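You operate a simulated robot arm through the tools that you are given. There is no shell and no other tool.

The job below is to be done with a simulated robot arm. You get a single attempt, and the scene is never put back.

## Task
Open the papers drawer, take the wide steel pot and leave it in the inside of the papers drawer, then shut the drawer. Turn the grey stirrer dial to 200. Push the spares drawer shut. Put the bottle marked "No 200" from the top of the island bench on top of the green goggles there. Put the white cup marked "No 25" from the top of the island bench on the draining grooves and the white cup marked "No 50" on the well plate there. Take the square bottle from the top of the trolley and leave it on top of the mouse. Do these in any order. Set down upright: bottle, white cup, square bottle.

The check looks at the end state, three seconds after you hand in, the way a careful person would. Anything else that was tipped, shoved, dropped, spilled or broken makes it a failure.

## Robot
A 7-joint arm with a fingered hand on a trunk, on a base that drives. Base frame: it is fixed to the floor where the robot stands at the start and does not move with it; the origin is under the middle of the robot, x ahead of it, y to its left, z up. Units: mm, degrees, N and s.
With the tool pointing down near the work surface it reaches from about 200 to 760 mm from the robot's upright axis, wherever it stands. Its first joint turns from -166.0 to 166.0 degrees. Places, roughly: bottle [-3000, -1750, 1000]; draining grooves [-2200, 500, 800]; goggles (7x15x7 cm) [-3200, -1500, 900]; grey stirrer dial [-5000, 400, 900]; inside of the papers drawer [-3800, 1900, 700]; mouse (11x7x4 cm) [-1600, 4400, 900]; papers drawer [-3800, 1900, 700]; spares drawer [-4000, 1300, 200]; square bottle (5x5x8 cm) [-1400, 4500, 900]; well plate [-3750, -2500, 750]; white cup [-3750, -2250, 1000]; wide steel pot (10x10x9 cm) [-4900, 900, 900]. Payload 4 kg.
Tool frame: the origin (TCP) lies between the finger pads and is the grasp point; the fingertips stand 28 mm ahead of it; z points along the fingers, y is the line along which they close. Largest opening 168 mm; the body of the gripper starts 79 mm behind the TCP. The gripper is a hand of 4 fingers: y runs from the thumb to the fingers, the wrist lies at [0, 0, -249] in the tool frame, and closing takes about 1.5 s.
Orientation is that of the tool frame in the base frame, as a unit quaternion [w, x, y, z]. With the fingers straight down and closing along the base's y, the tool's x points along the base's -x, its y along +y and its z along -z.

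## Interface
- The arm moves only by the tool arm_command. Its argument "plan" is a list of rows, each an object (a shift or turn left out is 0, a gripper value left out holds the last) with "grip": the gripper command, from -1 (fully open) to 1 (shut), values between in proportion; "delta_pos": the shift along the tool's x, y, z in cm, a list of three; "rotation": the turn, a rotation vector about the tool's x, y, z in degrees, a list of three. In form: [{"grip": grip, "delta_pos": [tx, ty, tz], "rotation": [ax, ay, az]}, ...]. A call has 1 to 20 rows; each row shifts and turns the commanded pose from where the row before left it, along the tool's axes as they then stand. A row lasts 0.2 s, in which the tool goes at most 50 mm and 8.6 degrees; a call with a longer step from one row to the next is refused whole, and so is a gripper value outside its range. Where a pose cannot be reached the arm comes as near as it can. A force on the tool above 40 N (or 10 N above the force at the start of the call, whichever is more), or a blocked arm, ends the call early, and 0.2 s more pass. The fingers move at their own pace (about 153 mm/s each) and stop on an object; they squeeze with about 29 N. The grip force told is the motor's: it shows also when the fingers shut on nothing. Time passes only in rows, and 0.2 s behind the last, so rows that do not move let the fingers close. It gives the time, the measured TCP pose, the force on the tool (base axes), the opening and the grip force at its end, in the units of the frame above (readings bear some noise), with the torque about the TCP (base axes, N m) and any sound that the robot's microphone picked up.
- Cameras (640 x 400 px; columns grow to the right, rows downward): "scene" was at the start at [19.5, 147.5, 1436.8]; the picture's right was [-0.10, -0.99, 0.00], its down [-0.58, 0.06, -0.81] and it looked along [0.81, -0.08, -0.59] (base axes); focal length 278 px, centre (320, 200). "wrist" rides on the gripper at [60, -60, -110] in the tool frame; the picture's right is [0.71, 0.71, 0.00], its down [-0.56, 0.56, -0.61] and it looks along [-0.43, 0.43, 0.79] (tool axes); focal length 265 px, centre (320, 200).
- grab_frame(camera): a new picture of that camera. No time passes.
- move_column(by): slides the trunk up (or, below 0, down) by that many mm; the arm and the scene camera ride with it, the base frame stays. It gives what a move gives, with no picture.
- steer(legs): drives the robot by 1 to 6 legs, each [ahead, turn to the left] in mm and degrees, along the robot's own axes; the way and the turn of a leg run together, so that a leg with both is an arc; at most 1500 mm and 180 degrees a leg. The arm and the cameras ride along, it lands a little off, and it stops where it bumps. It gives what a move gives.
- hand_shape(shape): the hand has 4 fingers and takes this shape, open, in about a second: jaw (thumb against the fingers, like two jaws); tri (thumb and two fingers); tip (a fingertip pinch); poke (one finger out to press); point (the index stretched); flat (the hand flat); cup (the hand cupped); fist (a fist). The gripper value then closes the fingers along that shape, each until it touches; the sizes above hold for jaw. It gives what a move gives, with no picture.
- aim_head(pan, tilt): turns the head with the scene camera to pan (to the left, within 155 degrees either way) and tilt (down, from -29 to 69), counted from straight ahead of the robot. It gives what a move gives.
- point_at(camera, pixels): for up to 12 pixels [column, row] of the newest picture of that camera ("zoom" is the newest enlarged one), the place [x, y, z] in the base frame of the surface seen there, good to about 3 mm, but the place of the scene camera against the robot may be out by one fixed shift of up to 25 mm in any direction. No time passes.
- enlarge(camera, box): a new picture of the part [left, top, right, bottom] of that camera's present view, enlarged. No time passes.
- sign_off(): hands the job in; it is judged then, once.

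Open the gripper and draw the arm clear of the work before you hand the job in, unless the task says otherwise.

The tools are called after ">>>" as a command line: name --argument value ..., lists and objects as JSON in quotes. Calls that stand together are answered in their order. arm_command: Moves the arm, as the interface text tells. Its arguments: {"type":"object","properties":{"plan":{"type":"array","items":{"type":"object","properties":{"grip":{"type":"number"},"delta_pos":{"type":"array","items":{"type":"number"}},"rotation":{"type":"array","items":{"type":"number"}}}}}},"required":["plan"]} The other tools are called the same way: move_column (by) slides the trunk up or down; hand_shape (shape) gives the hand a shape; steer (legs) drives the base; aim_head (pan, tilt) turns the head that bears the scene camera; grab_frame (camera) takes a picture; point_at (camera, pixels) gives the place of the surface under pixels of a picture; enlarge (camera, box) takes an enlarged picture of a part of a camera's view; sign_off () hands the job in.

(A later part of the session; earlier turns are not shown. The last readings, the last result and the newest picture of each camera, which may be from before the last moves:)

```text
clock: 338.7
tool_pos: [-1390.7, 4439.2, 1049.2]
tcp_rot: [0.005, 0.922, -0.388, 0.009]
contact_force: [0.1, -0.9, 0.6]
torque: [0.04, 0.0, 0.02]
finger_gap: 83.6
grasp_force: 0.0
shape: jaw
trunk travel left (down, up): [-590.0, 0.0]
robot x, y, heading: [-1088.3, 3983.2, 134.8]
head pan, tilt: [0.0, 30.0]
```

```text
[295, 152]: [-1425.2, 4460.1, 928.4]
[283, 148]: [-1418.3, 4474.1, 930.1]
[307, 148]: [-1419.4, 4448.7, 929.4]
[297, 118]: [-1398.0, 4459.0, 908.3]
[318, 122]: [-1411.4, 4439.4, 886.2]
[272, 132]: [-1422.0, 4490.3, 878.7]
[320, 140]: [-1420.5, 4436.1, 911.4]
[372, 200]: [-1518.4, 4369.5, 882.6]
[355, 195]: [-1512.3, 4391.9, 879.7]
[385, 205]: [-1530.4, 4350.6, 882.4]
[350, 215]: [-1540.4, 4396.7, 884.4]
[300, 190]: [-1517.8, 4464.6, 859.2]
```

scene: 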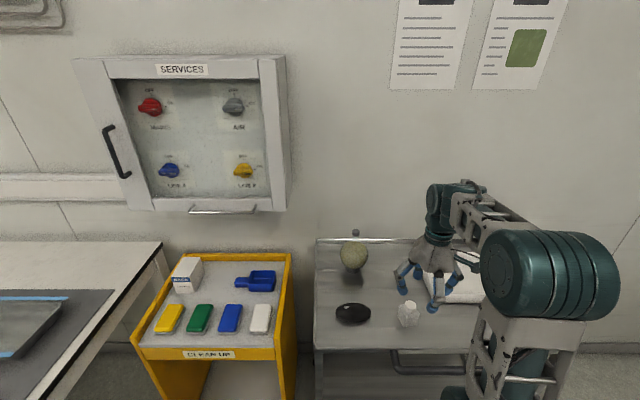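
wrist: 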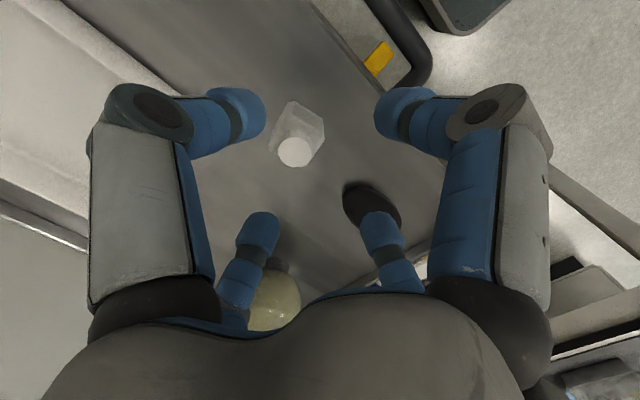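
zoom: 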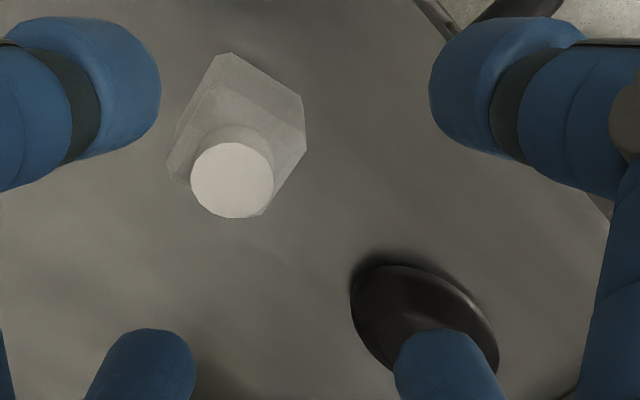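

>>> enlarge --camera "scene" --box '[380, 285, 440, 340]'

>>> enlarge --camera "wrist" --box '[260, 90, 340, 175]'

```text
7.27 times, centred on (410, 312) of scene
```

zoom: 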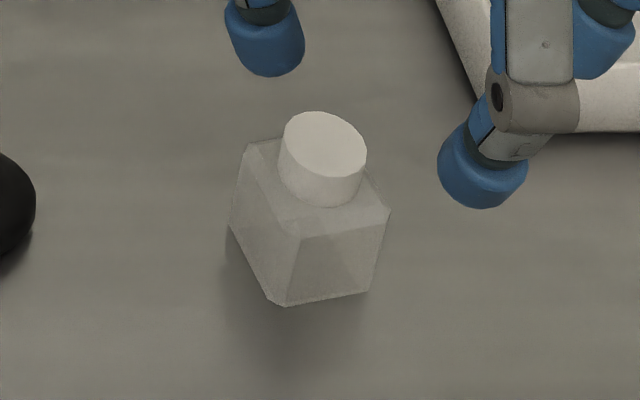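

```text
4.71 times, centred on (300, 132) of wrist
```

zoom: 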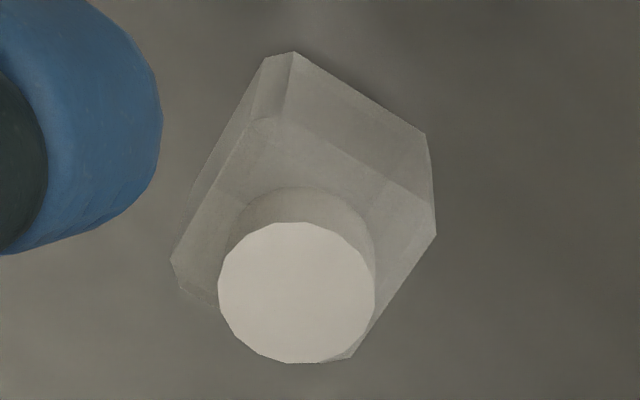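

>>> point_at --camera "zoom" --pixels '[[262, 125], [430, 232], [178, 260], [345, 350], [300, 150], [390, 240], [210, 240], [420, 150], [290, 60], [300, 290]]'

```text
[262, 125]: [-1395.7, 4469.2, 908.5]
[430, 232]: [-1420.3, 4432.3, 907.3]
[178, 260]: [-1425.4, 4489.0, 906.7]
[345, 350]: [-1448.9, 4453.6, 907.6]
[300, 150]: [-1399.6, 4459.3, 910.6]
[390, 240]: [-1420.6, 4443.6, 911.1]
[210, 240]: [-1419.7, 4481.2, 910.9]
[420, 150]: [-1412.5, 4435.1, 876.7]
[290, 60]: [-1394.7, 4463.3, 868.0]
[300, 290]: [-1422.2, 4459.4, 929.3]
```

The bottle's top-face corners show it is turned about 11° from my axes; centre at u≈4160, v≈−2148.5, shoulder z≈908, cap z≈929. I check how near the white tray is.

>>> point_at --camera "wrist" --pixels '[[150, 60], [60, 100], [60, 30], [180, 90], [120, 30], [30, 200], [200, 40], [275, 300], [260, 280], [240, 290]]'

>>> point_at --camera "scene" --pixels '[[455, 270], [440, 298], [470, 262], [448, 300], [352, 265], [352, 238]]'

```text
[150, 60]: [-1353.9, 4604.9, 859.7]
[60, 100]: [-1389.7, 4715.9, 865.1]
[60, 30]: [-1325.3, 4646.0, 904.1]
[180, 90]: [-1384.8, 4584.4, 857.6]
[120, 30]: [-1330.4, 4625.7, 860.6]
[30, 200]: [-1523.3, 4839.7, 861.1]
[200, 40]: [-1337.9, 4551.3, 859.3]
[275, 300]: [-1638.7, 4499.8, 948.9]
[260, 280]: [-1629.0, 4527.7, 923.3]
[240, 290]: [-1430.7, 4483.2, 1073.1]
```

```text
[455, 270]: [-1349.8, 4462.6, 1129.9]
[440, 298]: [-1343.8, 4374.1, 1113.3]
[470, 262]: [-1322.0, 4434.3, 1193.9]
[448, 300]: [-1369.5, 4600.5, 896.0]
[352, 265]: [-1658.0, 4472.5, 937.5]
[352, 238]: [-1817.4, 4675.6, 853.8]
```

The tray is about 150 mm away, no problem. I move over the bottle, yaw 11° to match it, and straighten the tool.

>>> arm_command --plan '[{"delta_pos": [-3.8, 0.76, 0], "rotation": [0, -1.1, 0]}, {"rotation": [0, 0, -6]}, {"rotation": [0, 0, -5.9]}, {"delta_pos": [0, 0, 4]}]'

>>> grab_frame --camera "wrist"

```text
clock: 339.7
tool_pos: [-1423.0, 4462.1, 1006.5]
tcp_rot: [0.002, 0.957, -0.29, 0.001]
contact_force: [-0.6, -0.3, -0.9]
torque: [0.02, -0.02, 0.03]
finger_gap: 83.7
grasp_force: 0.1
shape: jaw
trunk travel left (down, up): [-590.0, 0.0]
robot x, y, heading: [-1088.9, 3983.4, 134.7]
head pan, tilt: [0.0, 30.0]
```

```text
taken
```

wrist: 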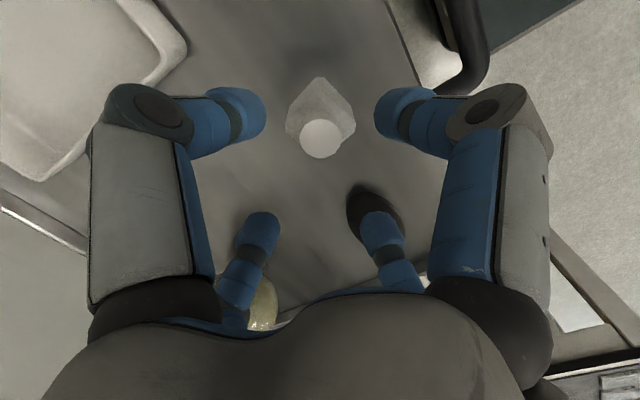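

The bottle is now centred and aligned with the fingers. I descend to z≈912 and close.

>>> arm_command --plan '[{"delta_pos": [0, 0, 3]}, {"delta_pos": [0, 0, 3]}, {"delta_pos": [0, 0, 2.4]}, {"delta_pos": [0, 0, 1]}]'

>>> grab_frame --camera "wrist"

```text
clock: 340.7
tool_pos: [-1421.6, 4462.9, 914.0]
tcp_rot: [0.002, 0.957, -0.29, 0.002]
contact_force: [0.1, -0.8, 0.0]
torque: [0.02, 0.01, 0.02]
finger_gap: 83.4
grasp_force: 0.0
shape: jaw
trunk travel left (down, up): [-590.0, 0.0]
robot x, y, heading: [-1088.2, 3986.5, 135.1]
head pan, tilt: [0.0, 30.0]
```

```text
taken
```

wrist: 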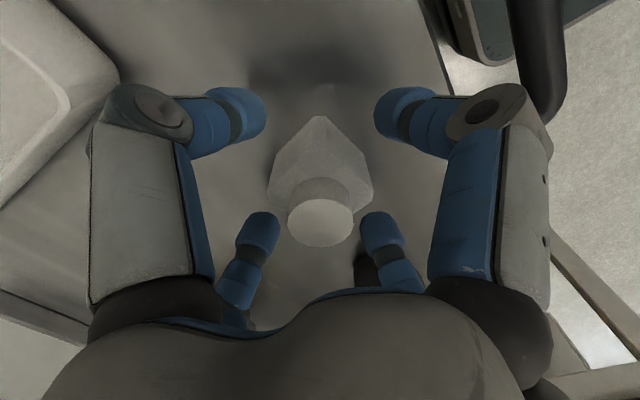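

The bottle's body is between the fingertips. I close.

>>> arm_command --plan '[{"grip": 0.3}, {"grip": 1}, {}, {}, {}]'

>>> grab_frame --camera "wrist"

```text
clock: 341.9
tool_pos: [-1421.9, 4461.2, 914.3]
tcp_rot: [0.001, 0.957, -0.29, 0.002]
contact_force: [0.4, -0.4, 0.8]
torque: [-0.01, 0.02, 0.03]
finger_gap: 39.5
grasp_force: 29.2
shape: jaw
trunk travel left (down, up): [-590.0, 0.0]
robot x, y, heading: [-1089.6, 3984.5, 135.1]
head pan, tilt: [0.0, 30.0]
```

```text
taken
```

wrist: 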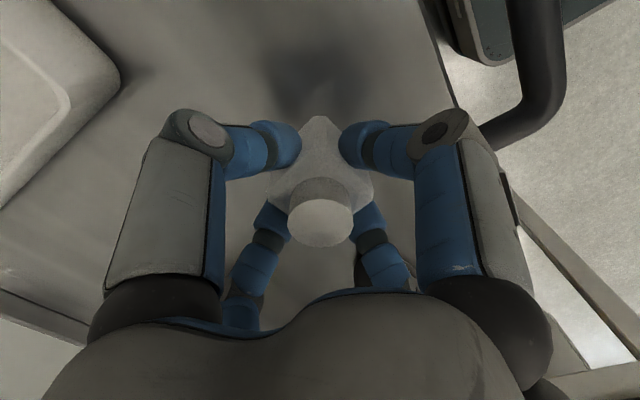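

Gripped. I lift 80 mm and look at the mouse from above.

>>> arm_command --plan '[{"delta_pos": [0, 0, -2]}, {"delta_pos": [0, 0, -3]}, {"delta_pos": [0, 0, -3]}]'

>>> grab_frame --camera "wrist"

>>> enlarge --camera "scene" --box '[310, 220, 450, 340]'

```text
clock: 342.7
tool_pos: [-1422.4, 4461.6, 993.6]
tcp_rot: [0.001, 0.957, -0.291, 0.002]
contact_force: [-0.3, 0.2, -1.4]
torque: [0.0, -0.03, -0.01]
finger_gap: 39.3
grasp_force: 28.7
shape: jaw
trunk travel left (down, up): [-590.0, 0.0]
robot x, y, heading: [-1085.9, 3989.1, 134.8]
head pan, tilt: [0.0, 30.0]
```

```text
taken
```

wrist: 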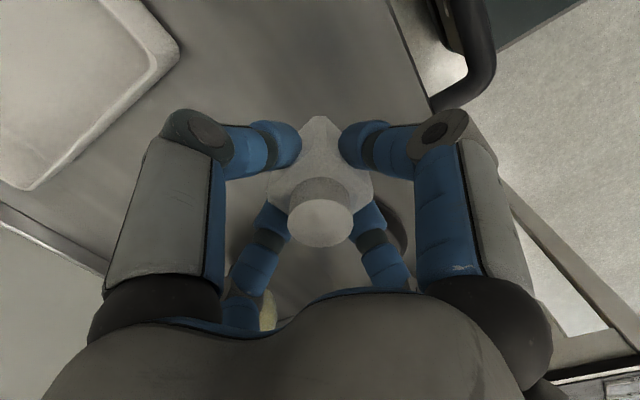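

```text
3.33 times, centred on (380, 280) of scene
```

zoom: 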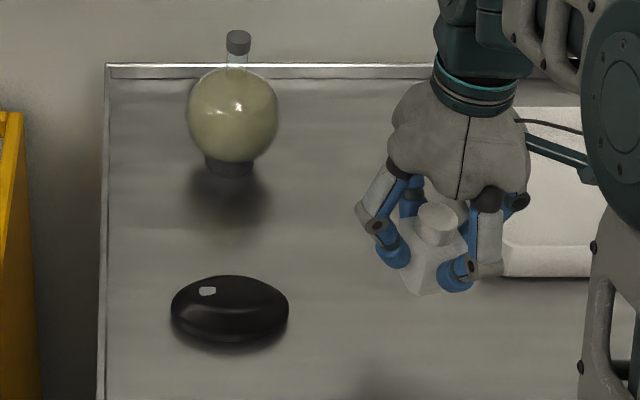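

I sample the mouse's surface with the scene view to find its shape and highest area.

>>> point_at --camera "zoom" --pixels '[[175, 310], [190, 300], [210, 295], [230, 290], [250, 292], [270, 300], [285, 312], [230, 280], [230, 305], [230, 320], [230, 335], [230, 345]]'

>>> point_at --camera "zoom" --pixels '[[200, 310], [215, 310], [245, 310], [260, 310], [200, 325], [260, 325], [245, 285], [215, 285], [205, 287], [270, 290]]'

```text
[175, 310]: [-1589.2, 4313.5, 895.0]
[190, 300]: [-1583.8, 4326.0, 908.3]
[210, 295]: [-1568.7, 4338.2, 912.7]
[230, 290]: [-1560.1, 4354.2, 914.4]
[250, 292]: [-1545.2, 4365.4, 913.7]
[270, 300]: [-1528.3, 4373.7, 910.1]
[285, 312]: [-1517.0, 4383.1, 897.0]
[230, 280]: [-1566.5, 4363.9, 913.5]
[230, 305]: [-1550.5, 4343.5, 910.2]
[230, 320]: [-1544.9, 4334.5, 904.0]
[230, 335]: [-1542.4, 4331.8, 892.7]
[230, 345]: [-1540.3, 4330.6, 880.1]
```

```text
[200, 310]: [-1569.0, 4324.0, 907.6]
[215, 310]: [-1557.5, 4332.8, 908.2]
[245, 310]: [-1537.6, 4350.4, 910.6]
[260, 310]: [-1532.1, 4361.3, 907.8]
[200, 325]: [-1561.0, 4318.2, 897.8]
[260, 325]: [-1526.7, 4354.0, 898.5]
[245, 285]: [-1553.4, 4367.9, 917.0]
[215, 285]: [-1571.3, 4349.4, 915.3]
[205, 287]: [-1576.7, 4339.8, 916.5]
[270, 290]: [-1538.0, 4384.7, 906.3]
```

The mouse dome peaks near u≈4186, v≈−1997, z≈896. To centre precisely I shift the hand back so the wrist camera sees the mouse between the fingers.

>>> arm_command --plan '[{"delta_pos": [4.2, 0, -1.1]}, {"delta_pos": [4.2, 0, -1.1]}]'

>>> grab_frame --camera "wrist"

```text
clock: 343.3
tool_pos: [-1348.1, 4414.4, 1017.1]
tcp_rot: [0.001, 0.957, -0.29, 0.001]
contact_force: [0.1, -0.8, -1.6]
torque: [0.01, 0.02, 0.0]
finger_gap: 39.6
grasp_force: 28.3
shape: jaw
trunk travel left (down, up): [-590.0, 0.0]
robot x, y, heading: [-1087.6, 3984.5, 134.7]
head pan, tilt: [0.0, 30.0]
```

```text
taken
```

wrist: 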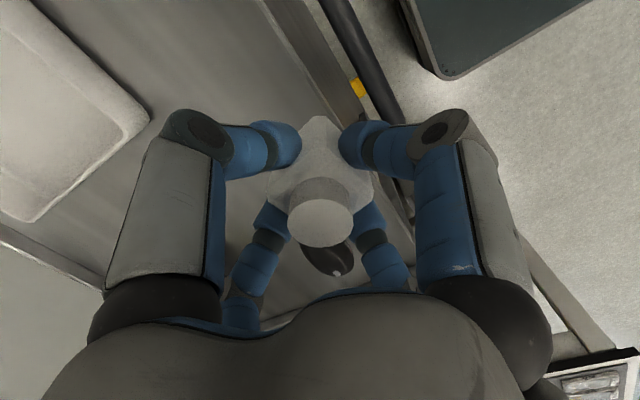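

The mouse shows at about (328,262). I enlarge and sample its top.

>>> enlarge --camera "wrist" --box '[290, 230, 370, 290]'

>>> point_at --camera "zoom" --pixels '[[110, 170], [150, 210], [200, 250], [250, 280], [300, 310], [350, 320], [400, 300], [430, 260], [450, 200], [300, 220], [350, 250], [250, 200]]'

```text
6.67 times, centred on (330, 260) of wrist
```

zoom: 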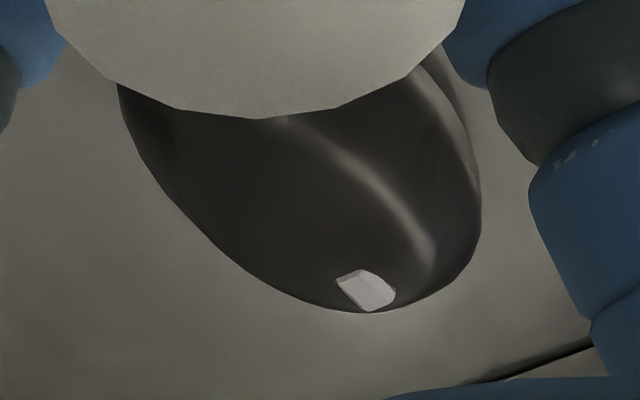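

```text
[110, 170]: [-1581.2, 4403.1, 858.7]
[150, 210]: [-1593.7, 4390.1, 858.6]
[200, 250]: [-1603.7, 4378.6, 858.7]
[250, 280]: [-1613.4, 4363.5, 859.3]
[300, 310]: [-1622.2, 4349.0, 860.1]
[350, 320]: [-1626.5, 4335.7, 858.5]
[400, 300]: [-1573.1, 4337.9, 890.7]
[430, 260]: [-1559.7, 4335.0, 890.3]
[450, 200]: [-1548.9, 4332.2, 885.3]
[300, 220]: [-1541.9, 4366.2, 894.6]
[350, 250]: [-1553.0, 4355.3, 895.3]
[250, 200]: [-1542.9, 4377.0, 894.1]
```

>>> point_at --camera "zoom" --pixels '[[180, 140], [230, 150], [290, 150], [350, 160], [400, 170], [200, 200], [290, 190], [330, 215], [380, 230], [280, 250], [320, 270], [440, 120]]'

>>> point_at --camera "zoom" --pixels '[[365, 290], [360, 272], [390, 290], [240, 230], [350, 215], [370, 200], [310, 180], [260, 170], [220, 170], [320, 240], [420, 220], [410, 110]]'

```text
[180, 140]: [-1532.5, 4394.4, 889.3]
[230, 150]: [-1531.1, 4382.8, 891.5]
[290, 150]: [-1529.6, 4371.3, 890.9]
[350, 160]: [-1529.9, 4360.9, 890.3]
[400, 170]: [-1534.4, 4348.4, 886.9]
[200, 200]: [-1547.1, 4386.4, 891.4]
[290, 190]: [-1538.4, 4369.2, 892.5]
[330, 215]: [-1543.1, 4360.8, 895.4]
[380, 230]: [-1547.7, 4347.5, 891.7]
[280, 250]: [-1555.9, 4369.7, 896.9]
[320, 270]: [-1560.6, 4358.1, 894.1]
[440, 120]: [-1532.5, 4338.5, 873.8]
```

```text
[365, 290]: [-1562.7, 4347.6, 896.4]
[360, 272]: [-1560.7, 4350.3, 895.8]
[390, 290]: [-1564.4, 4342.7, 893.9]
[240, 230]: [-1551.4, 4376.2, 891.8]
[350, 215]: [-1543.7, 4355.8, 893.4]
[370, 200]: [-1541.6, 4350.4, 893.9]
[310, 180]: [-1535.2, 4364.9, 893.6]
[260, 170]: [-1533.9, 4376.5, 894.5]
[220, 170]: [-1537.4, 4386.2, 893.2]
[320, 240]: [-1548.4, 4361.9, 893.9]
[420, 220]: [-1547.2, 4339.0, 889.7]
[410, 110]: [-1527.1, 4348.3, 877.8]
```

The mouse top is nearly flat at z≈894–896 around u≈4182, v≈−1995. I carry the bottle above that spot.

>>> arm_command --plan '[{"delta_pos": [-2.78, 2.97, 0]}, {"delta_pos": [-2.78, 2.97, 0]}, {"delta_pos": [-2.78, 2.97, 0]}, {"delta_pos": [-2.78, 2.97, 0]}, {"delta_pos": [-2.76, 2.99, 0]}, {}]'

>>> grab_frame --camera "wrist"

>>> enlarge --camera "scene" --box '[290, 220, 430, 340]'

```text
clock: 344.7
tool_pos: [-1550.4, 4367.6, 1016.2]
tcp_rot: [0.001, 0.956, -0.292, 0.001]
contact_force: [0.2, -1.0, -2.2]
torque: [0.02, -0.01, -0.03]
finger_gap: 39.7
grasp_force: 29.2
shape: jaw
trunk travel left (down, up): [-590.0, 0.0]
robot x, y, heading: [-1089.7, 3984.1, 134.7]
head pan, tilt: [0.0, 30.0]
```

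```text
taken
```

wrist: 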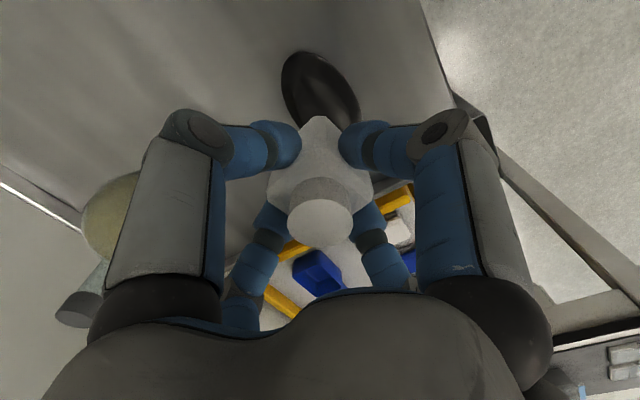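

```text
3.33 times, centred on (360, 280) of scene
```

zoom: 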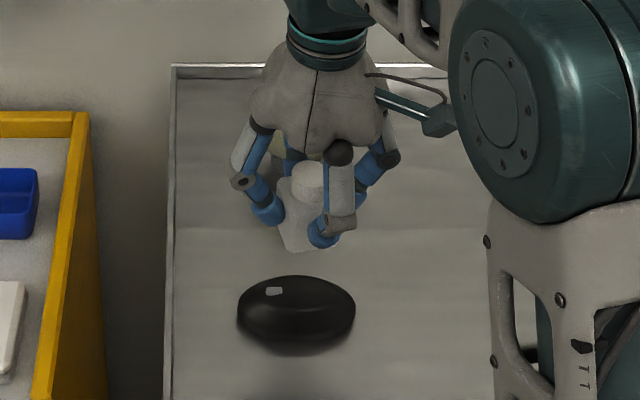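

The bottle is above the mouse (u≈4184.7, v≈−1992). I correct 3–4 mm and lower to about 10 mm above.

>>> arm_command --plan '[{"delta_pos": [0.32, -0.24, 0]}, {"delta_pos": [0, 0, 2]}, {"delta_pos": [0, 0, 2]}, {"delta_pos": [0, 0, 1.5]}, {}]'

>>> grab_frame --camera "wrist"

>>> enlarge --camera "scene" --box '[310, 240, 410, 340]'

```text
clock: 345.9
tool_pos: [-1546.8, 4368.2, 961.5]
tcp_rot: [0.002, 0.957, -0.291, 0.002]
contact_force: [-0.3, -0.1, -1.9]
torque: [-0.04, -0.02, -0.02]
finger_gap: 39.5
grasp_force: 28.5
shape: jaw
trunk travel left (down, up): [-590.0, 0.0]
robot x, y, heading: [-1084.5, 3988.6, 135.0]
head pan, tilt: [0.0, 30.0]
```

```text
taken
```

wrist: 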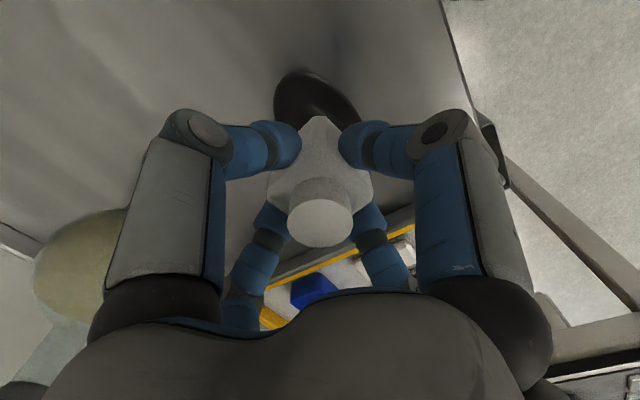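

```text
4.00 times, centred on (360, 290) of scene
```

zoom: 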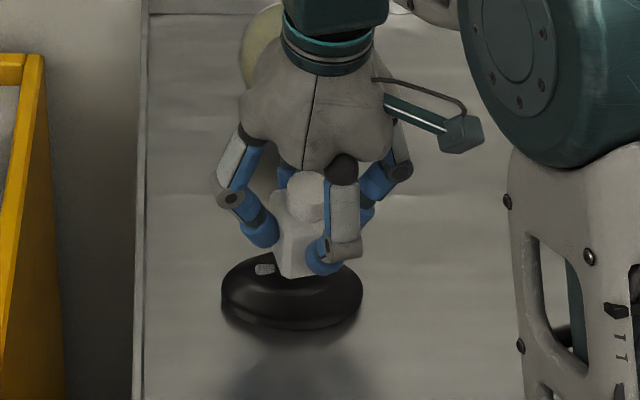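

The scroll wheel is close to the bottle's left edge, so I shift 5 mm right and lower in small steps watching the force.

>>> arm_command --plan '[{"delta_pos": [0.1, -0.49, 0]}, {"delta_pos": [0, 0, 0.4]}, {"delta_pos": [0, 0, 0.3]}, {}]'

>>> arm_command --plan '[{"delta_pos": [0, 0, 0.15]}, {}]'

>>> arm_command --plan '[{"delta_pos": [0, 0, 0.15]}, {}]'

```text
clock: 346.9
tool_pos: [-1543.0, 4372.2, 955.6]
tcp_rot: [0.002, 0.957, -0.29, 0.001]
contact_force: [-0.5, 0.3, -1.9]
torque: [-0.03, -0.02, 0.0]
finger_gap: 39.4
grasp_force: 28.9
shape: jaw
trunk travel left (down, up): [-590.0, 0.0]
robot x, y, heading: [-1087.9, 3987.0, 134.8]
head pan, tilt: [0.0, 30.0]
```

```text
clock: 347.5
tool_pos: [-1542.9, 4372.2, 951.8]
tcp_rot: [0.001, 0.957, -0.291, 0.001]
contact_force: [-0.9, 0.6, -2.3]
torque: [0.0, 0.04, -0.02]
finger_gap: 39.5
grasp_force: 28.9
shape: jaw
trunk travel left (down, up): [-590.0, 0.0]
robot x, y, heading: [-1088.4, 3984.4, 134.8]
head pan, tilt: [0.0, 30.0]
```

```text
clock: 348.1
tool_pos: [-1543.4, 4371.8, 951.3]
tcp_rot: [0.001, 0.957, -0.291, 0.001]
contact_force: [0.1, 0.1, -1.7]
torque: [0.02, 0.0, 0.01]
finger_gap: 39.4
grasp_force: 29.3
shape: jaw
trunk travel left (down, up): [-590.0, 0.0]
robot x, y, heading: [-1088.7, 3982.5, 134.6]
head pan, tilt: [0.0, 30.0]
```

>>> arm_command --plan '[{"delta_pos": [0, 0, 0.12]}, {}]'

>>> arm_command --plan '[{"delta_pos": [0, 0, 0.12]}, {}]'

>>> arm_command --plan '[{"delta_pos": [0, 0, 0.12]}, {}]'

```text
clock: 348.7
tool_pos: [-1542.9, 4372.8, 949.4]
tcp_rot: [0.001, 0.957, -0.291, 0.002]
contact_force: [-1.1, -0.2, -1.4]
torque: [-0.03, 0.01, 0.01]
finger_gap: 39.5
grasp_force: 28.5
shape: jaw
trunk travel left (down, up): [-590.0, 0.0]
robot x, y, heading: [-1084.6, 3986.1, 135.1]
head pan, tilt: [0.0, 30.0]
```

```text
clock: 349.3
tool_pos: [-1542.7, 4371.5, 949.4]
tcp_rot: [0.001, 0.957, -0.291, 0.001]
contact_force: [-0.4, 0.7, -0.9]
torque: [-0.02, 0.03, -0.02]
finger_gap: 39.5
grasp_force: 28.8
shape: jaw
trunk travel left (down, up): [-590.0, 0.0]
robot x, y, heading: [-1089.3, 3986.3, 134.7]
head pan, tilt: [0.0, 30.0]
```

```text
clock: 349.9
tool_pos: [-1544.0, 4371.9, 947.7]
tcp_rot: [0.001, 0.957, -0.29, 0.002]
contact_force: [-0.6, 0.6, -0.7]
torque: [0.02, -0.04, -0.02]
finger_gap: 39.3
grasp_force: 29.0
shape: jaw
trunk travel left (down, up): [-590.0, 0.0]
robot x, y, heading: [-1089.5, 3986.4, 134.7]
head pan, tilt: [0.0, 30.0]
```

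The weight reading is fading (−0.7 N); I continue in 1 mm steps to confirm contact.

>>> arm_command --plan '[{"delta_pos": [0, 0, 0.1]}, {}]'

>>> arm_command --plan '[{"delta_pos": [0, 0, 0.1]}, {}]'

>>> enlarge --camera "scene" --box '[320, 250, 400, 330]'

```text
clock: 350.5
tool_pos: [-1542.7, 4371.7, 946.3]
tcp_rot: [0.001, 0.957, -0.291, 0.002]
contact_force: [0.1, -0.1, -1.6]
torque: [0.05, 0.0, 0.01]
finger_gap: 39.6
grasp_force: 29.2
shape: jaw
trunk travel left (down, up): [-590.0, 0.0]
robot x, y, heading: [-1083.7, 3985.8, 134.6]
head pan, tilt: [0.0, 30.0]
```

```text
clock: 351.1
tool_pos: [-1541.3, 4372.1, 944.8]
tcp_rot: [0.002, 0.957, -0.291, 0.002]
contact_force: [-0.8, 0.3, -1.8]
torque: [0.02, -0.03, 0.0]
finger_gap: 39.3
grasp_force: 29.0
shape: jaw
trunk travel left (down, up): [-590.0, 0.0]
robot x, y, heading: [-1090.8, 3986.2, 134.7]
head pan, tilt: [0.0, 30.0]
```

```text
5.00 times, centred on (360, 290) of scene
```

zoom: 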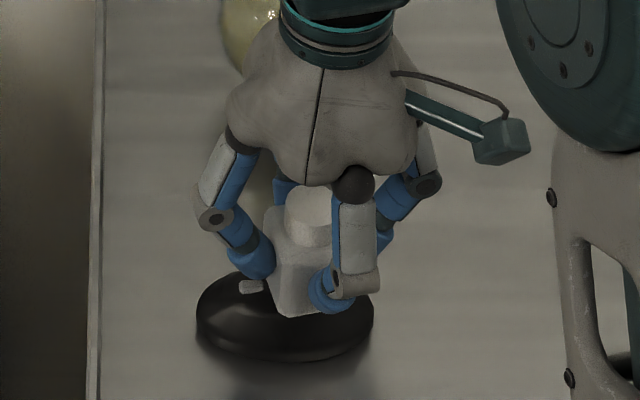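

Still no contact (−1.8 N). I continue down in 1 mm steps.

>>> arm_command --plan '[{"delta_pos": [0, 0, 0.1]}, {}, {}]'

>>> arm_command --plan '[{"delta_pos": [0, 0, 0.1]}, {}, {}]'

>>> arm_command --plan '[{"delta_pos": [0, 0, 0.1]}, {}, {}]'

```text
clock: 351.9
tool_pos: [-1542.3, 4372.0, 944.7]
tcp_rot: [0.001, 0.957, -0.29, 0.001]
contact_force: [0.5, 0.6, 5.5]
torque: [0.01, 0.07, 0.01]
finger_gap: 39.8
grasp_force: 29.3
shape: jaw
trunk travel left (down, up): [-590.0, 0.0]
robot x, y, heading: [-1086.4, 3983.5, 134.8]
head pan, tilt: [0.0, 30.0]
```

```text
clock: 352.7
tool_pos: [-1543.6, 4371.9, 944.5]
tcp_rot: [0.0, 0.957, -0.291, -0.001]
contact_force: [-1.7, 1.8, 16.9]
torque: [0.05, 0.06, -0.01]
finger_gap: 39.8
grasp_force: 28.7
shape: jaw
trunk travel left (down, up): [-590.0, 0.0]
robot x, y, heading: [-1089.7, 3983.0, 134.8]
head pan, tilt: [0.0, 30.0]
```

```text
clock: 353.5
tool_pos: [-1542.7, 4371.0, 944.6]
tcp_rot: [0.001, 0.957, -0.291, -0.001]
contact_force: [-3.8, 2.6, 28.2]
torque: [0.07, 0.13, 0.0]
finger_gap: 40.2
grasp_force: 29.6
shape: jaw
trunk travel left (down, up): [-590.0, 0.0]
robot x, y, heading: [-1084.4, 3984.1, 134.8]
head pan, tilt: [0.0, 30.0]
```

Contact is firm (28 N). From the torque, the contact point lies about 3.8 mm toward me from the bottle's axis. I lift, shift 3.6 mm back and touch again to check the balance.

>>> arm_command --plan '[{"delta_pos": [0, 0, -0.5]}, {"delta_pos": [0.353, 0.07, 0]}, {"delta_pos": [0, 0, 0.3]}, {}]'

>>> arm_command --plan '[{"delta_pos": [0, 0, 0.1]}, {}, {}]'

>>> arm_command --plan '[{"delta_pos": [0, 0, 0.1]}, {}, {}]'

>>> arm_command --plan '[{"delta_pos": [0, 0, 0.1]}, {}, {}]'

```text
clock: 354.5
tool_pos: [-1539.5, 4368.7, 943.9]
tcp_rot: [0.001, 0.957, -0.291, 0.002]
contact_force: [0.4, -0.9, 3.0]
torque: [0.0, 0.07, -0.01]
finger_gap: 40.0
grasp_force: 29.2
shape: jaw
trunk travel left (down, up): [-590.0, 0.0]
robot x, y, heading: [-1087.9, 3983.4, 134.5]
head pan, tilt: [0.0, 30.0]
```

```text
clock: 355.3
tool_pos: [-1538.6, 4369.1, 945.0]
tcp_rot: [0.001, 0.957, -0.291, 0.001]
contact_force: [1.0, -0.7, 10.7]
torque: [-0.02, 0.0, 0.01]
finger_gap: 39.9
grasp_force: 29.0
shape: jaw
trunk travel left (down, up): [-590.0, 0.0]
robot x, y, heading: [-1089.7, 3982.5, 134.9]
head pan, tilt: [0.0, 30.0]
```

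```text
clock: 356.1
tool_pos: [-1539.4, 4369.9, 944.5]
tcp_rot: [0.0, 0.957, -0.29, -0.001]
contact_force: [0.5, 1.2, 22.0]
torque: [0.02, -0.01, -0.04]
finger_gap: 40.0
grasp_force: 28.8
shape: jaw
trunk travel left (down, up): [-590.0, 0.0]
robot x, y, heading: [-1086.5, 3984.1, 134.8]
head pan, tilt: [0.0, 30.0]
```

```text
clock: 356.9
tool_pos: [-1538.9, 4368.8, 944.5]
tcp_rot: [0.001, 0.957, -0.29, -0.001]
contact_force: [-0.8, 2.2, 36.5]
torque: [0.07, 0.02, -0.01]
finger_gap: 40.2
grasp_force: 28.9
shape: jaw
trunk travel left (down, up): [-590.0, 0.0]
robot x, y, heading: [-1087.9, 3989.1, 134.9]
head pan, tilt: [0.0, 30.0]
```

Now the contact is within about 1.5 mm of the axis. I relax, shift 1 mm more, touch lightly and release slowly.

>>> arm_command --plan '[{"delta_pos": [0, 0, -0.6]}, {"delta_pos": [0.1, 0.02, 0]}, {"delta_pos": [0, 0, 0.3]}, {}]'

>>> arm_command --plan '[{"delta_pos": [0, 0, 0.06]}, {}, {}]'

```text
clock: 357.9
tool_pos: [-1538.4, 4368.4, 944.4]
tcp_rot: [0.001, 0.957, -0.291, 0.002]
contact_force: [2.1, -0.6, 5.7]
torque: [0.05, -0.02, 0.03]
finger_gap: 40.1
grasp_force: 29.4
shape: jaw
trunk travel left (down, up): [-590.0, 0.0]
robot x, y, heading: [-1086.4, 3984.6, 134.8]
head pan, tilt: [0.0, 30.0]
```

```text
clock: 358.7
tool_pos: [-1539.4, 4368.2, 944.0]
tcp_rot: [0.002, 0.957, -0.291, 0.002]
contact_force: [2.3, -1.8, 8.4]
torque: [-0.06, -0.06, 0.02]
finger_gap: 40.3
grasp_force: 28.9
shape: jaw
trunk travel left (down, up): [-590.0, 0.0]
robot x, y, heading: [-1087.1, 3985.0, 134.7]
head pan, tilt: [0.0, 30.0]
```

Light contact (8 N). I relax half a millimetre and open the fingers just a few millimetres.

>>> arm_command --plan '[{"delta_pos": [0, 0, -0.06]}, {}, {"grip": 0.46}, {}, {}]'

>>> grab_frame --camera "wrist"

>>> enlarge --camera "scene" --box '[320, 250, 400, 330]'

```text
clock: 359.9
tool_pos: [-1539.6, 4368.2, 943.9]
tcp_rot: [0.001, 0.957, -0.291, 0.001]
contact_force: [-0.4, -0.1, -0.1]
torque: [0.01, 0.01, 0.02]
finger_gap: 45.4
grasp_force: 0.1
shape: jaw
trunk travel left (down, up): [-590.0, 0.0]
robot x, y, heading: [-1090.6, 3985.6, 134.7]
head pan, tilt: [0.0, 30.0]
```

```text
taken
```

wrist: 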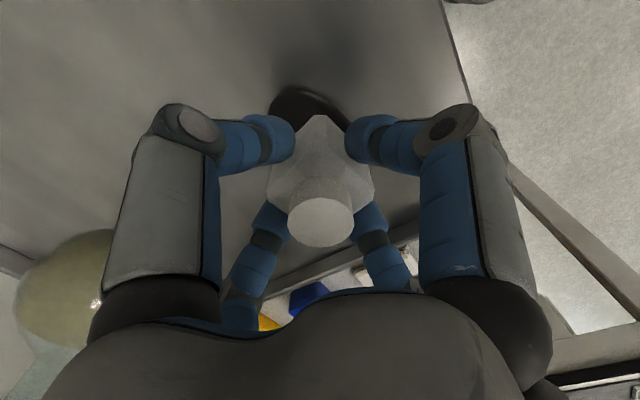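

```text
5.00 times, centred on (360, 290) of scene
```

zoom: 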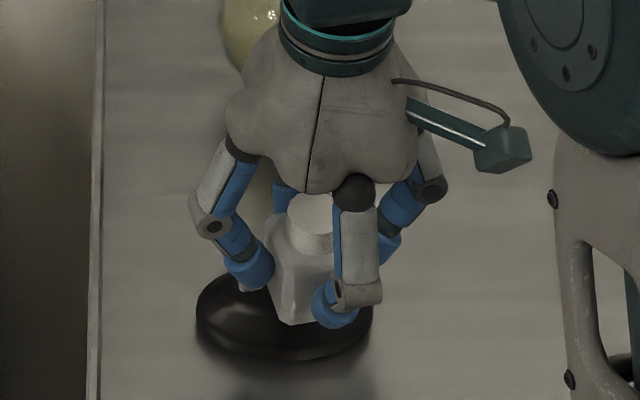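

The bottle stays put with the fingers slightly open. I wait a moment, then open wider.

>>> arm_command --plan '[{}, {}, {}, {}, {}]'

>>> grab_frame --camera "wrist"

>>> arm_command --plan '[{"grip": 0.2}, {}, {}]'

>>> grab_frame --camera "wrist"

```text
clock: 361.1
tool_pos: [-1540.7, 4369.3, 944.4]
tcp_rot: [0.001, 0.957, -0.29, 0.001]
contact_force: [-0.4, -0.7, -0.1]
torque: [-0.01, 0.01, 0.0]
finger_gap: 45.5
grasp_force: 0.1
shape: jaw
trunk travel left (down, up): [-590.0, 0.0]
robot x, y, heading: [-1086.1, 3983.0, 134.9]
head pan, tilt: [0.0, 30.0]
```

```text
taken
```

wrist: 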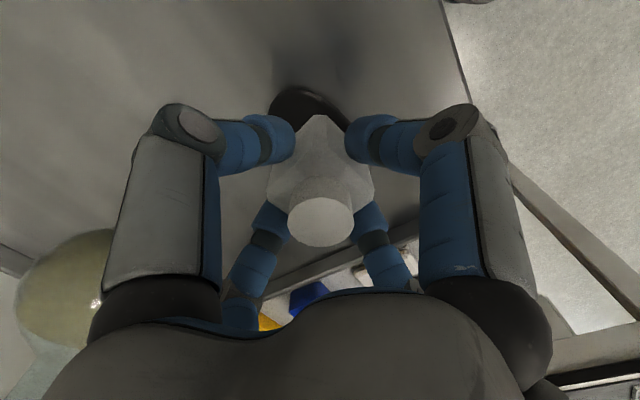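

```text
clock: 361.9
tool_pos: [-1539.6, 4368.8, 943.2]
tcp_rot: [0.001, 0.957, -0.291, 0.001]
contact_force: [0.5, 0.5, 0.9]
torque: [-0.01, 0.01, 0.04]
finger_gap: 67.0
grasp_force: 0.1
shape: jaw
trunk travel left (down, up): [-590.0, 0.0]
robot x, y, heading: [-1089.6, 3984.0, 134.6]
head pan, tilt: [0.0, 30.0]
```

```text
taken
```

wrist: 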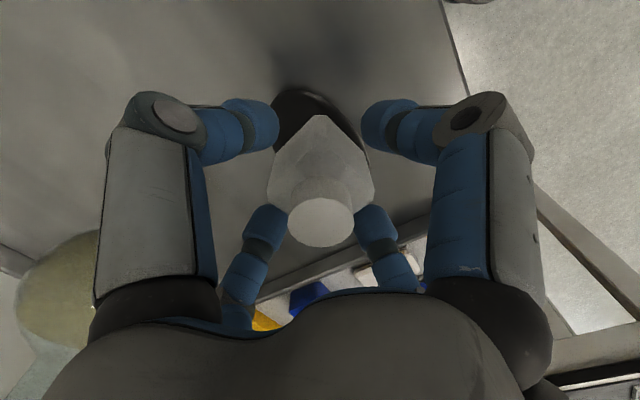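

It stands stably. I rise straight up and check from the scene camera.

>>> arm_command --plan '[{"delta_pos": [0, 0, -2]}, {"delta_pos": [0, 0, -3]}, {"delta_pos": [0, 0, -4]}, {"delta_pos": [0, 0, -4]}]'

>>> enlarge --camera "scene" --box '[310, 230, 410, 340]'

>>> grab_frame --camera "wrist"

```text
clock: 362.9
tool_pos: [-1539.1, 4368.5, 1075.1]
tcp_rot: [0.001, 0.957, -0.29, 0.001]
contact_force: [-0.8, -0.5, 1.0]
torque: [0.03, -0.01, -0.02]
finger_gap: 67.2
grasp_force: 0.0
shape: jaw
trunk travel left (down, up): [-590.0, 0.0]
robot x, y, heading: [-1091.0, 3981.4, 134.9]
head pan, tilt: [0.0, 30.0]
```

```text
3.64 times, centred on (360, 285) of scene
```

zoom: 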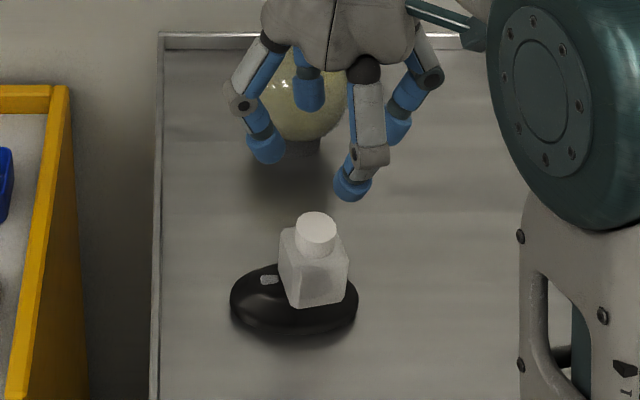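

```text
taken
```

wrist: 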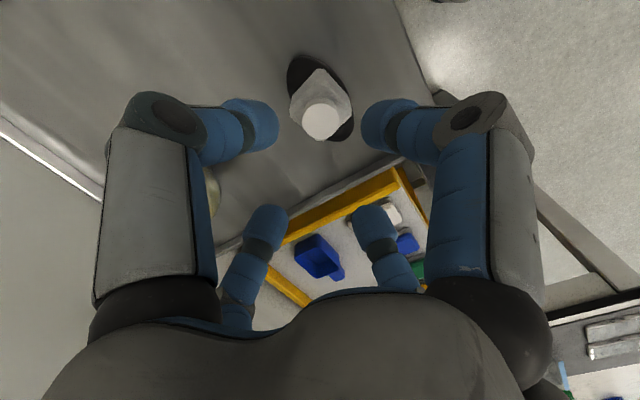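

The square bottle stands upright on the mouse. I retract the arm, back away from the trolley and check the result once more before leaving.

>>> arm_command --plan '[{"delta_pos": [4.3, 0.86, 0], "grip": 0.6}, {"delta_pos": [4.3, 0.86, 0]}, {"delta_pos": [4.3, 0.86, 0]}, {"delta_pos": [4.3, 0.86, 0]}]'

>>> steer --legs '[[-350, 0]]'

>>> enlarge --camera "scene" --box '[310, 160, 450, 280]'

```text
clock: 363.9
tool_pos: [-1416.0, 4245.4, 1074.3]
tcp_rot: [0.001, 0.957, -0.291, 0.002]
contact_force: [0.6, 0.3, -0.8]
torque: [-0.01, 0.02, -0.02]
finger_gap: 34.0
grasp_force: 0.0
shape: jaw
trunk travel left (down, up): [-590.0, 0.0]
robot x, y, heading: [-1089.6, 3987.5, 134.8]
head pan, tilt: [0.0, 30.0]
```

```text
clock: 366.2
tool_pos: [-1168.7, 3997.7, 1075.5]
tcp_rot: [0.001, 0.956, -0.292, 0.001]
contact_force: [-0.9, -1.2, 0.1]
torque: [0.02, 0.01, 0.02]
finger_gap: 33.9
grasp_force: 0.1
shape: jaw
trunk travel left (down, up): [-590.0, 0.0]
robot x, y, heading: [-838.4, 3739.3, 134.8]
head pan, tilt: [0.0, 30.0]
```

```text
3.33 times, centred on (380, 220) of scene
```

zoom: 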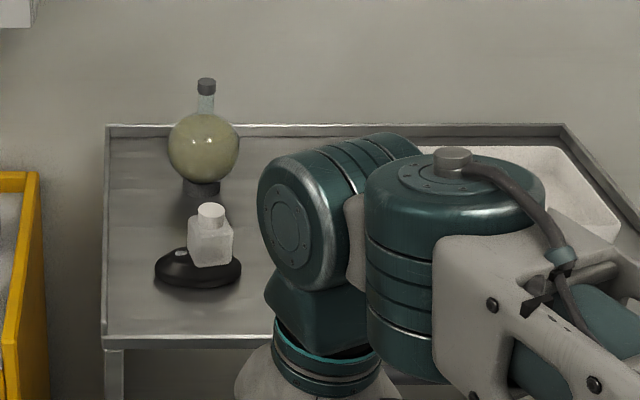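

The bottle stands well. Now I travel back: left along the aisle to v≈50, then along the first aisle toward the start area.

>>> steer --legs '[[0, 90.2], [1500, 0], [600, 0], [0, 90]]'

>>> aim_head --pan 0 --tilt 15

>>> grab_frame --camera "scene"

```text
clock: 384.3
tool_pos: [-1988.6, 1987.9, 1075.5]
tcp_rot: [-0.001, 0.288, 0.958, 0.002]
contact_force: [-0.4, -1.1, -0.5]
torque: [-0.03, 0.0, -0.02]
finger_gap: 34.0
grasp_force: 0.0
shape: jaw
trunk travel left (down, up): [-590.0, 0.0]
robot x, y, heading: [-2319.2, 2245.1, -45.1]
head pan, tilt: [0.0, 30.0]
```

```text
clock: 385.1
tool_pos: [-1989.2, 1987.2, 1076.3]
tcp_rot: [-0.001, 0.288, 0.958, 0.002]
contact_force: [0.4, 0.0, 0.8]
torque: [0.0, 0.0, -0.01]
finger_gap: 33.8
grasp_force: 0.1
shape: jaw
trunk travel left (down, up): [-590.0, 0.0]
robot x, y, heading: [-2319.4, 2243.4, -45.0]
head pan, tilt: [0.0, 15.0]
```

```text
taken
```

scene: 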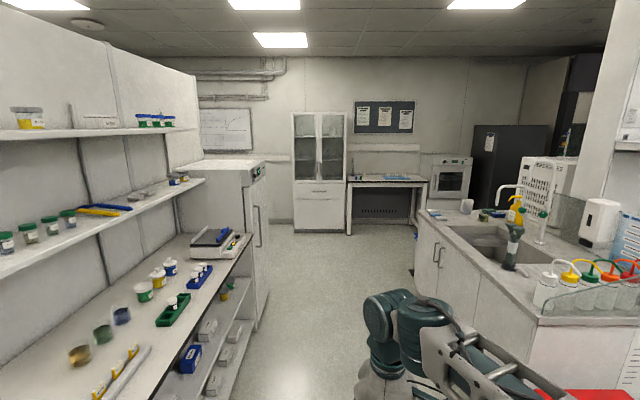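

The aisle ahead is clear between the shelf and the sink island. I drive 1400 mm and look at the draining grooves on the right.

>>> steer --legs '[[1400, 0]]'

>>> aim_head --pan -85 --tilt 35

>>> grab_frame --camera "scene"

```text
clock: 392.1
tool_pos: [-1004.4, 987.5, 1074.6]
tcp_rot: [-0.001, 0.293, 0.956, 0.001]
contact_force: [-0.4, 0.7, 0.7]
torque: [0.01, -0.01, -0.01]
finger_gap: 33.9
grasp_force: 0.1
shape: jaw
trunk travel left (down, up): [-590.0, 0.0]
robot x, y, heading: [-1331.5, 1248.0, -45.3]
head pan, tilt: [0.0, 15.0]
```

```text
clock: 393.6
tool_pos: [-1004.7, 986.7, 1075.6]
tcp_rot: [-0.001, 0.293, 0.956, 0.001]
contact_force: [0.0, -1.0, 0.5]
torque: [0.01, 0.02, -0.01]
finger_gap: 33.9
grasp_force: 0.0
shape: jaw
trunk travel left (down, up): [-590.0, 0.0]
robot x, y, heading: [-1333.9, 1252.4, -45.6]
head pan, tilt: [-85.0, 35.0]
```

```text
taken
```

scene: 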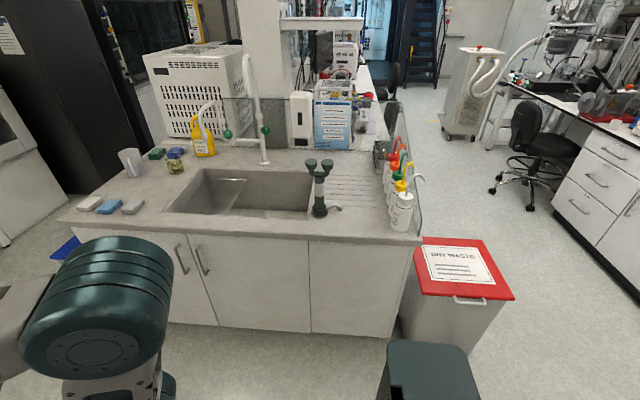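

The draining grooves lie at about (355,190), right of the sink, between the dark green tap and the wash bottles. I measure the area.

>>> enlarge --camera "scene" --box '[300, 140, 430, 240]'

>>> point_at --camera "scene" --pixels '[[350, 180], [370, 180], [340, 195], [365, 205], [335, 178], [378, 195], [320, 212], [322, 165], [402, 215], [390, 185], [350, 225], [410, 240]]'

```text
4.00 times, centred on (365, 190) of scene
```

zoom: 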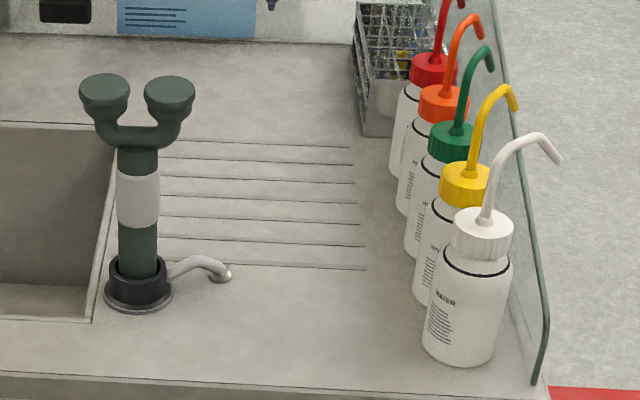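

```text
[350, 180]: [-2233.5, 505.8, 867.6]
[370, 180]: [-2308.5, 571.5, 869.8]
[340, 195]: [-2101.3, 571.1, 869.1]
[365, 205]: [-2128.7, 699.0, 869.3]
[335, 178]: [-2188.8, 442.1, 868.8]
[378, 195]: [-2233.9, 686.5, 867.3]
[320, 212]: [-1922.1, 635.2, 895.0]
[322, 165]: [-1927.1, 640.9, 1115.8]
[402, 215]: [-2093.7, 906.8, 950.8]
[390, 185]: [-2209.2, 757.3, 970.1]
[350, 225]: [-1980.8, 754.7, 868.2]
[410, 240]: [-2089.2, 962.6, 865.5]
```

The grooves span about u 1860–2050, v 1020–1265, z≈849 (corrected). Now I continue to the first aisle and turn toward the island bench.

>>> steer --legs '[[0, 0.6], [1500, 0], [150, 0], [0, -90]]'

>>> aim_head --pan 0 --tilt 20

>>> grab_frame --camera "scene"

```text
clock: 406.2
tool_pos: [-417.5, -247.1, 1075.4]
tcp_rot: [0.0, 0.88, 0.475, 0.003]
contact_force: [0.4, 0.0, -0.3]
torque: [0.0, -0.02, -0.01]
finger_gap: 34.0
grasp_force: 0.1
shape: jaw
trunk travel left (down, up): [-590.0, 0.0]
robot x, y, heading: [-157.7, 83.4, -134.6]
head pan, tilt: [-85.0, 35.0]
```

```text
clock: 407.8
tool_pos: [-417.7, -248.0, 1075.4]
tcp_rot: [0.0, 0.88, 0.475, 0.003]
contact_force: [-0.7, -0.1, -0.3]
torque: [-0.06, 0.02, -0.01]
finger_gap: 33.6
grasp_force: 0.0
shape: jaw
trunk travel left (down, up): [-590.0, 0.0]
robot x, y, heading: [-162.6, 81.8, -134.6]
head pan, tilt: [0.0, 20.0]
```

```text
taken
```

scene: 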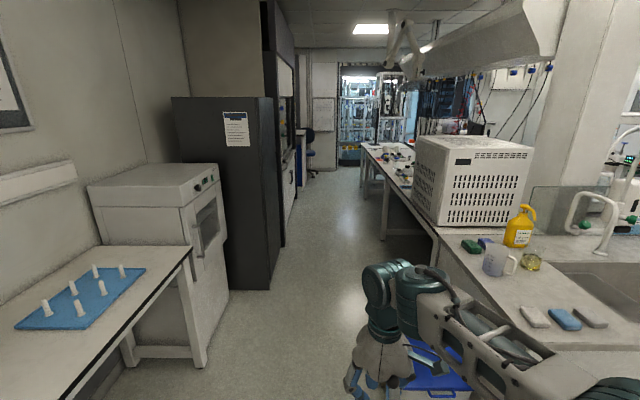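

I'm at u≈171, v≈55 facing along the first aisle. Some bins stand ahead near the counter end; I look down to measure them.

>>> aim_head --pan -20 --tilt 40

>>> grab_frame --camera "scene"

>>> point_at --camera "scene" --pixels '[[250, 270], [210, 300], [330, 260], [290, 225], [310, 330], [240, 200], [100, 250], [60, 330]]'

```text
clock: 408.6
tool_pos: [-418.0, -246.6, 1075.9]
tcp_rot: [0.0, 0.88, 0.475, 0.002]
contact_force: [-0.4, 0.0, 0.6]
torque: [-0.02, 0.0, -0.01]
finger_gap: 33.8
grasp_force: 0.0
shape: jaw
trunk travel left (down, up): [-590.0, 0.0]
robot x, y, heading: [-162.1, 83.5, -134.7]
head pan, tilt: [-20.0, 40.0]
```

```text
taken
```

scene: 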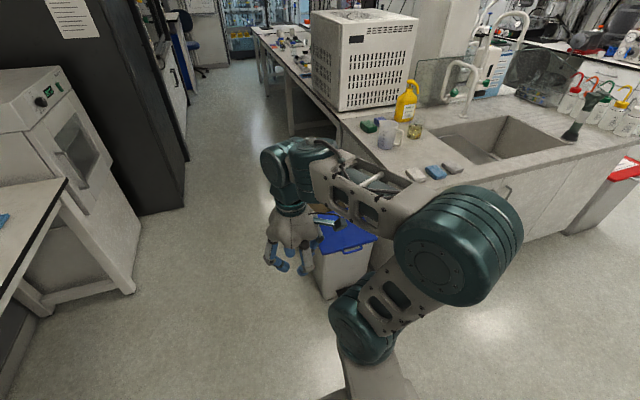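

```text
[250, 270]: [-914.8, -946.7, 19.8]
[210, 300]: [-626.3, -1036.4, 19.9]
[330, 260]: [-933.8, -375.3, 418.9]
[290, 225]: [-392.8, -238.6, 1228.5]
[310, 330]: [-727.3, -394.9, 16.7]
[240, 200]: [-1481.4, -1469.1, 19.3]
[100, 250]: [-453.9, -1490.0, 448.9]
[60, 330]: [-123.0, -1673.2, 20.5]
```

>>> point_at --camera "scene" --pixels '[[317, 262], [322, 298], [345, 290], [318, 240], [140, 210], [187, 160], [135, 290], [310, 212], [380, 240], [300, 130], [262, 60], [190, 75]]'

```text
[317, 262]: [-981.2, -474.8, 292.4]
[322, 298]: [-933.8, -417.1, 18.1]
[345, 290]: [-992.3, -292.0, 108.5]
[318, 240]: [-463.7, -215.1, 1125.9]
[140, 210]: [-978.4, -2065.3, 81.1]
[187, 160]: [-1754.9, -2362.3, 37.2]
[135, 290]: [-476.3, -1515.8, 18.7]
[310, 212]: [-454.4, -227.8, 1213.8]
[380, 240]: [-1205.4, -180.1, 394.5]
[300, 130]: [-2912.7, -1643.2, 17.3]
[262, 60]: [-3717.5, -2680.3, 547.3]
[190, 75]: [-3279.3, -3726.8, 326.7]
```

The bin's near side is at u≈380 and the left furniture at u≤−400, so a path near u≈30 is clear. I drive along it to v≈3300.

>>> steer --legs '[[0, 12], [660, 0], [0, -12.3], [1300, 0]]'

>>> aim_head --pan -40 --tilt 20

>>> grab_frame --camera "scene"

```text
clock: 419.9
tool_pos: [-1694.5, -1723.0, 1076.0]
tcp_rot: [0.0, 0.881, 0.472, 0.001]
contact_force: [-0.8, -0.1, -0.2]
torque: [0.0, -0.02, 0.02]
finger_gap: 33.8
grasp_force: 0.0
shape: jaw
trunk travel left (down, up): [-590.0, 0.0]
robot x, y, heading: [-1433.3, -1397.1, -135.3]
head pan, tilt: [-20.0, 40.0]
```

```text
clock: 420.8
tool_pos: [-1694.2, -1723.4, 1075.9]
tcp_rot: [-0.001, 0.881, 0.473, 0.003]
contact_force: [-0.1, -0.5, -0.6]
torque: [0.01, 0.01, -0.01]
finger_gap: 34.0
grasp_force: 0.0
shape: jaw
trunk travel left (down, up): [-590.0, 0.0]
robot x, y, heading: [-1437.0, -1390.7, -135.0]
head pan, tilt: [-40.0, 20.0]
```

```text
taken
```

scene: 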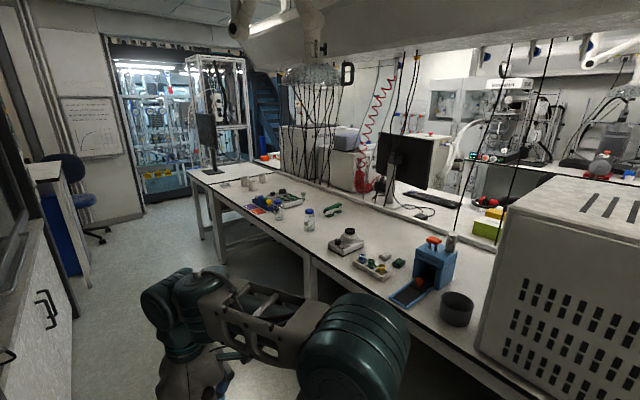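

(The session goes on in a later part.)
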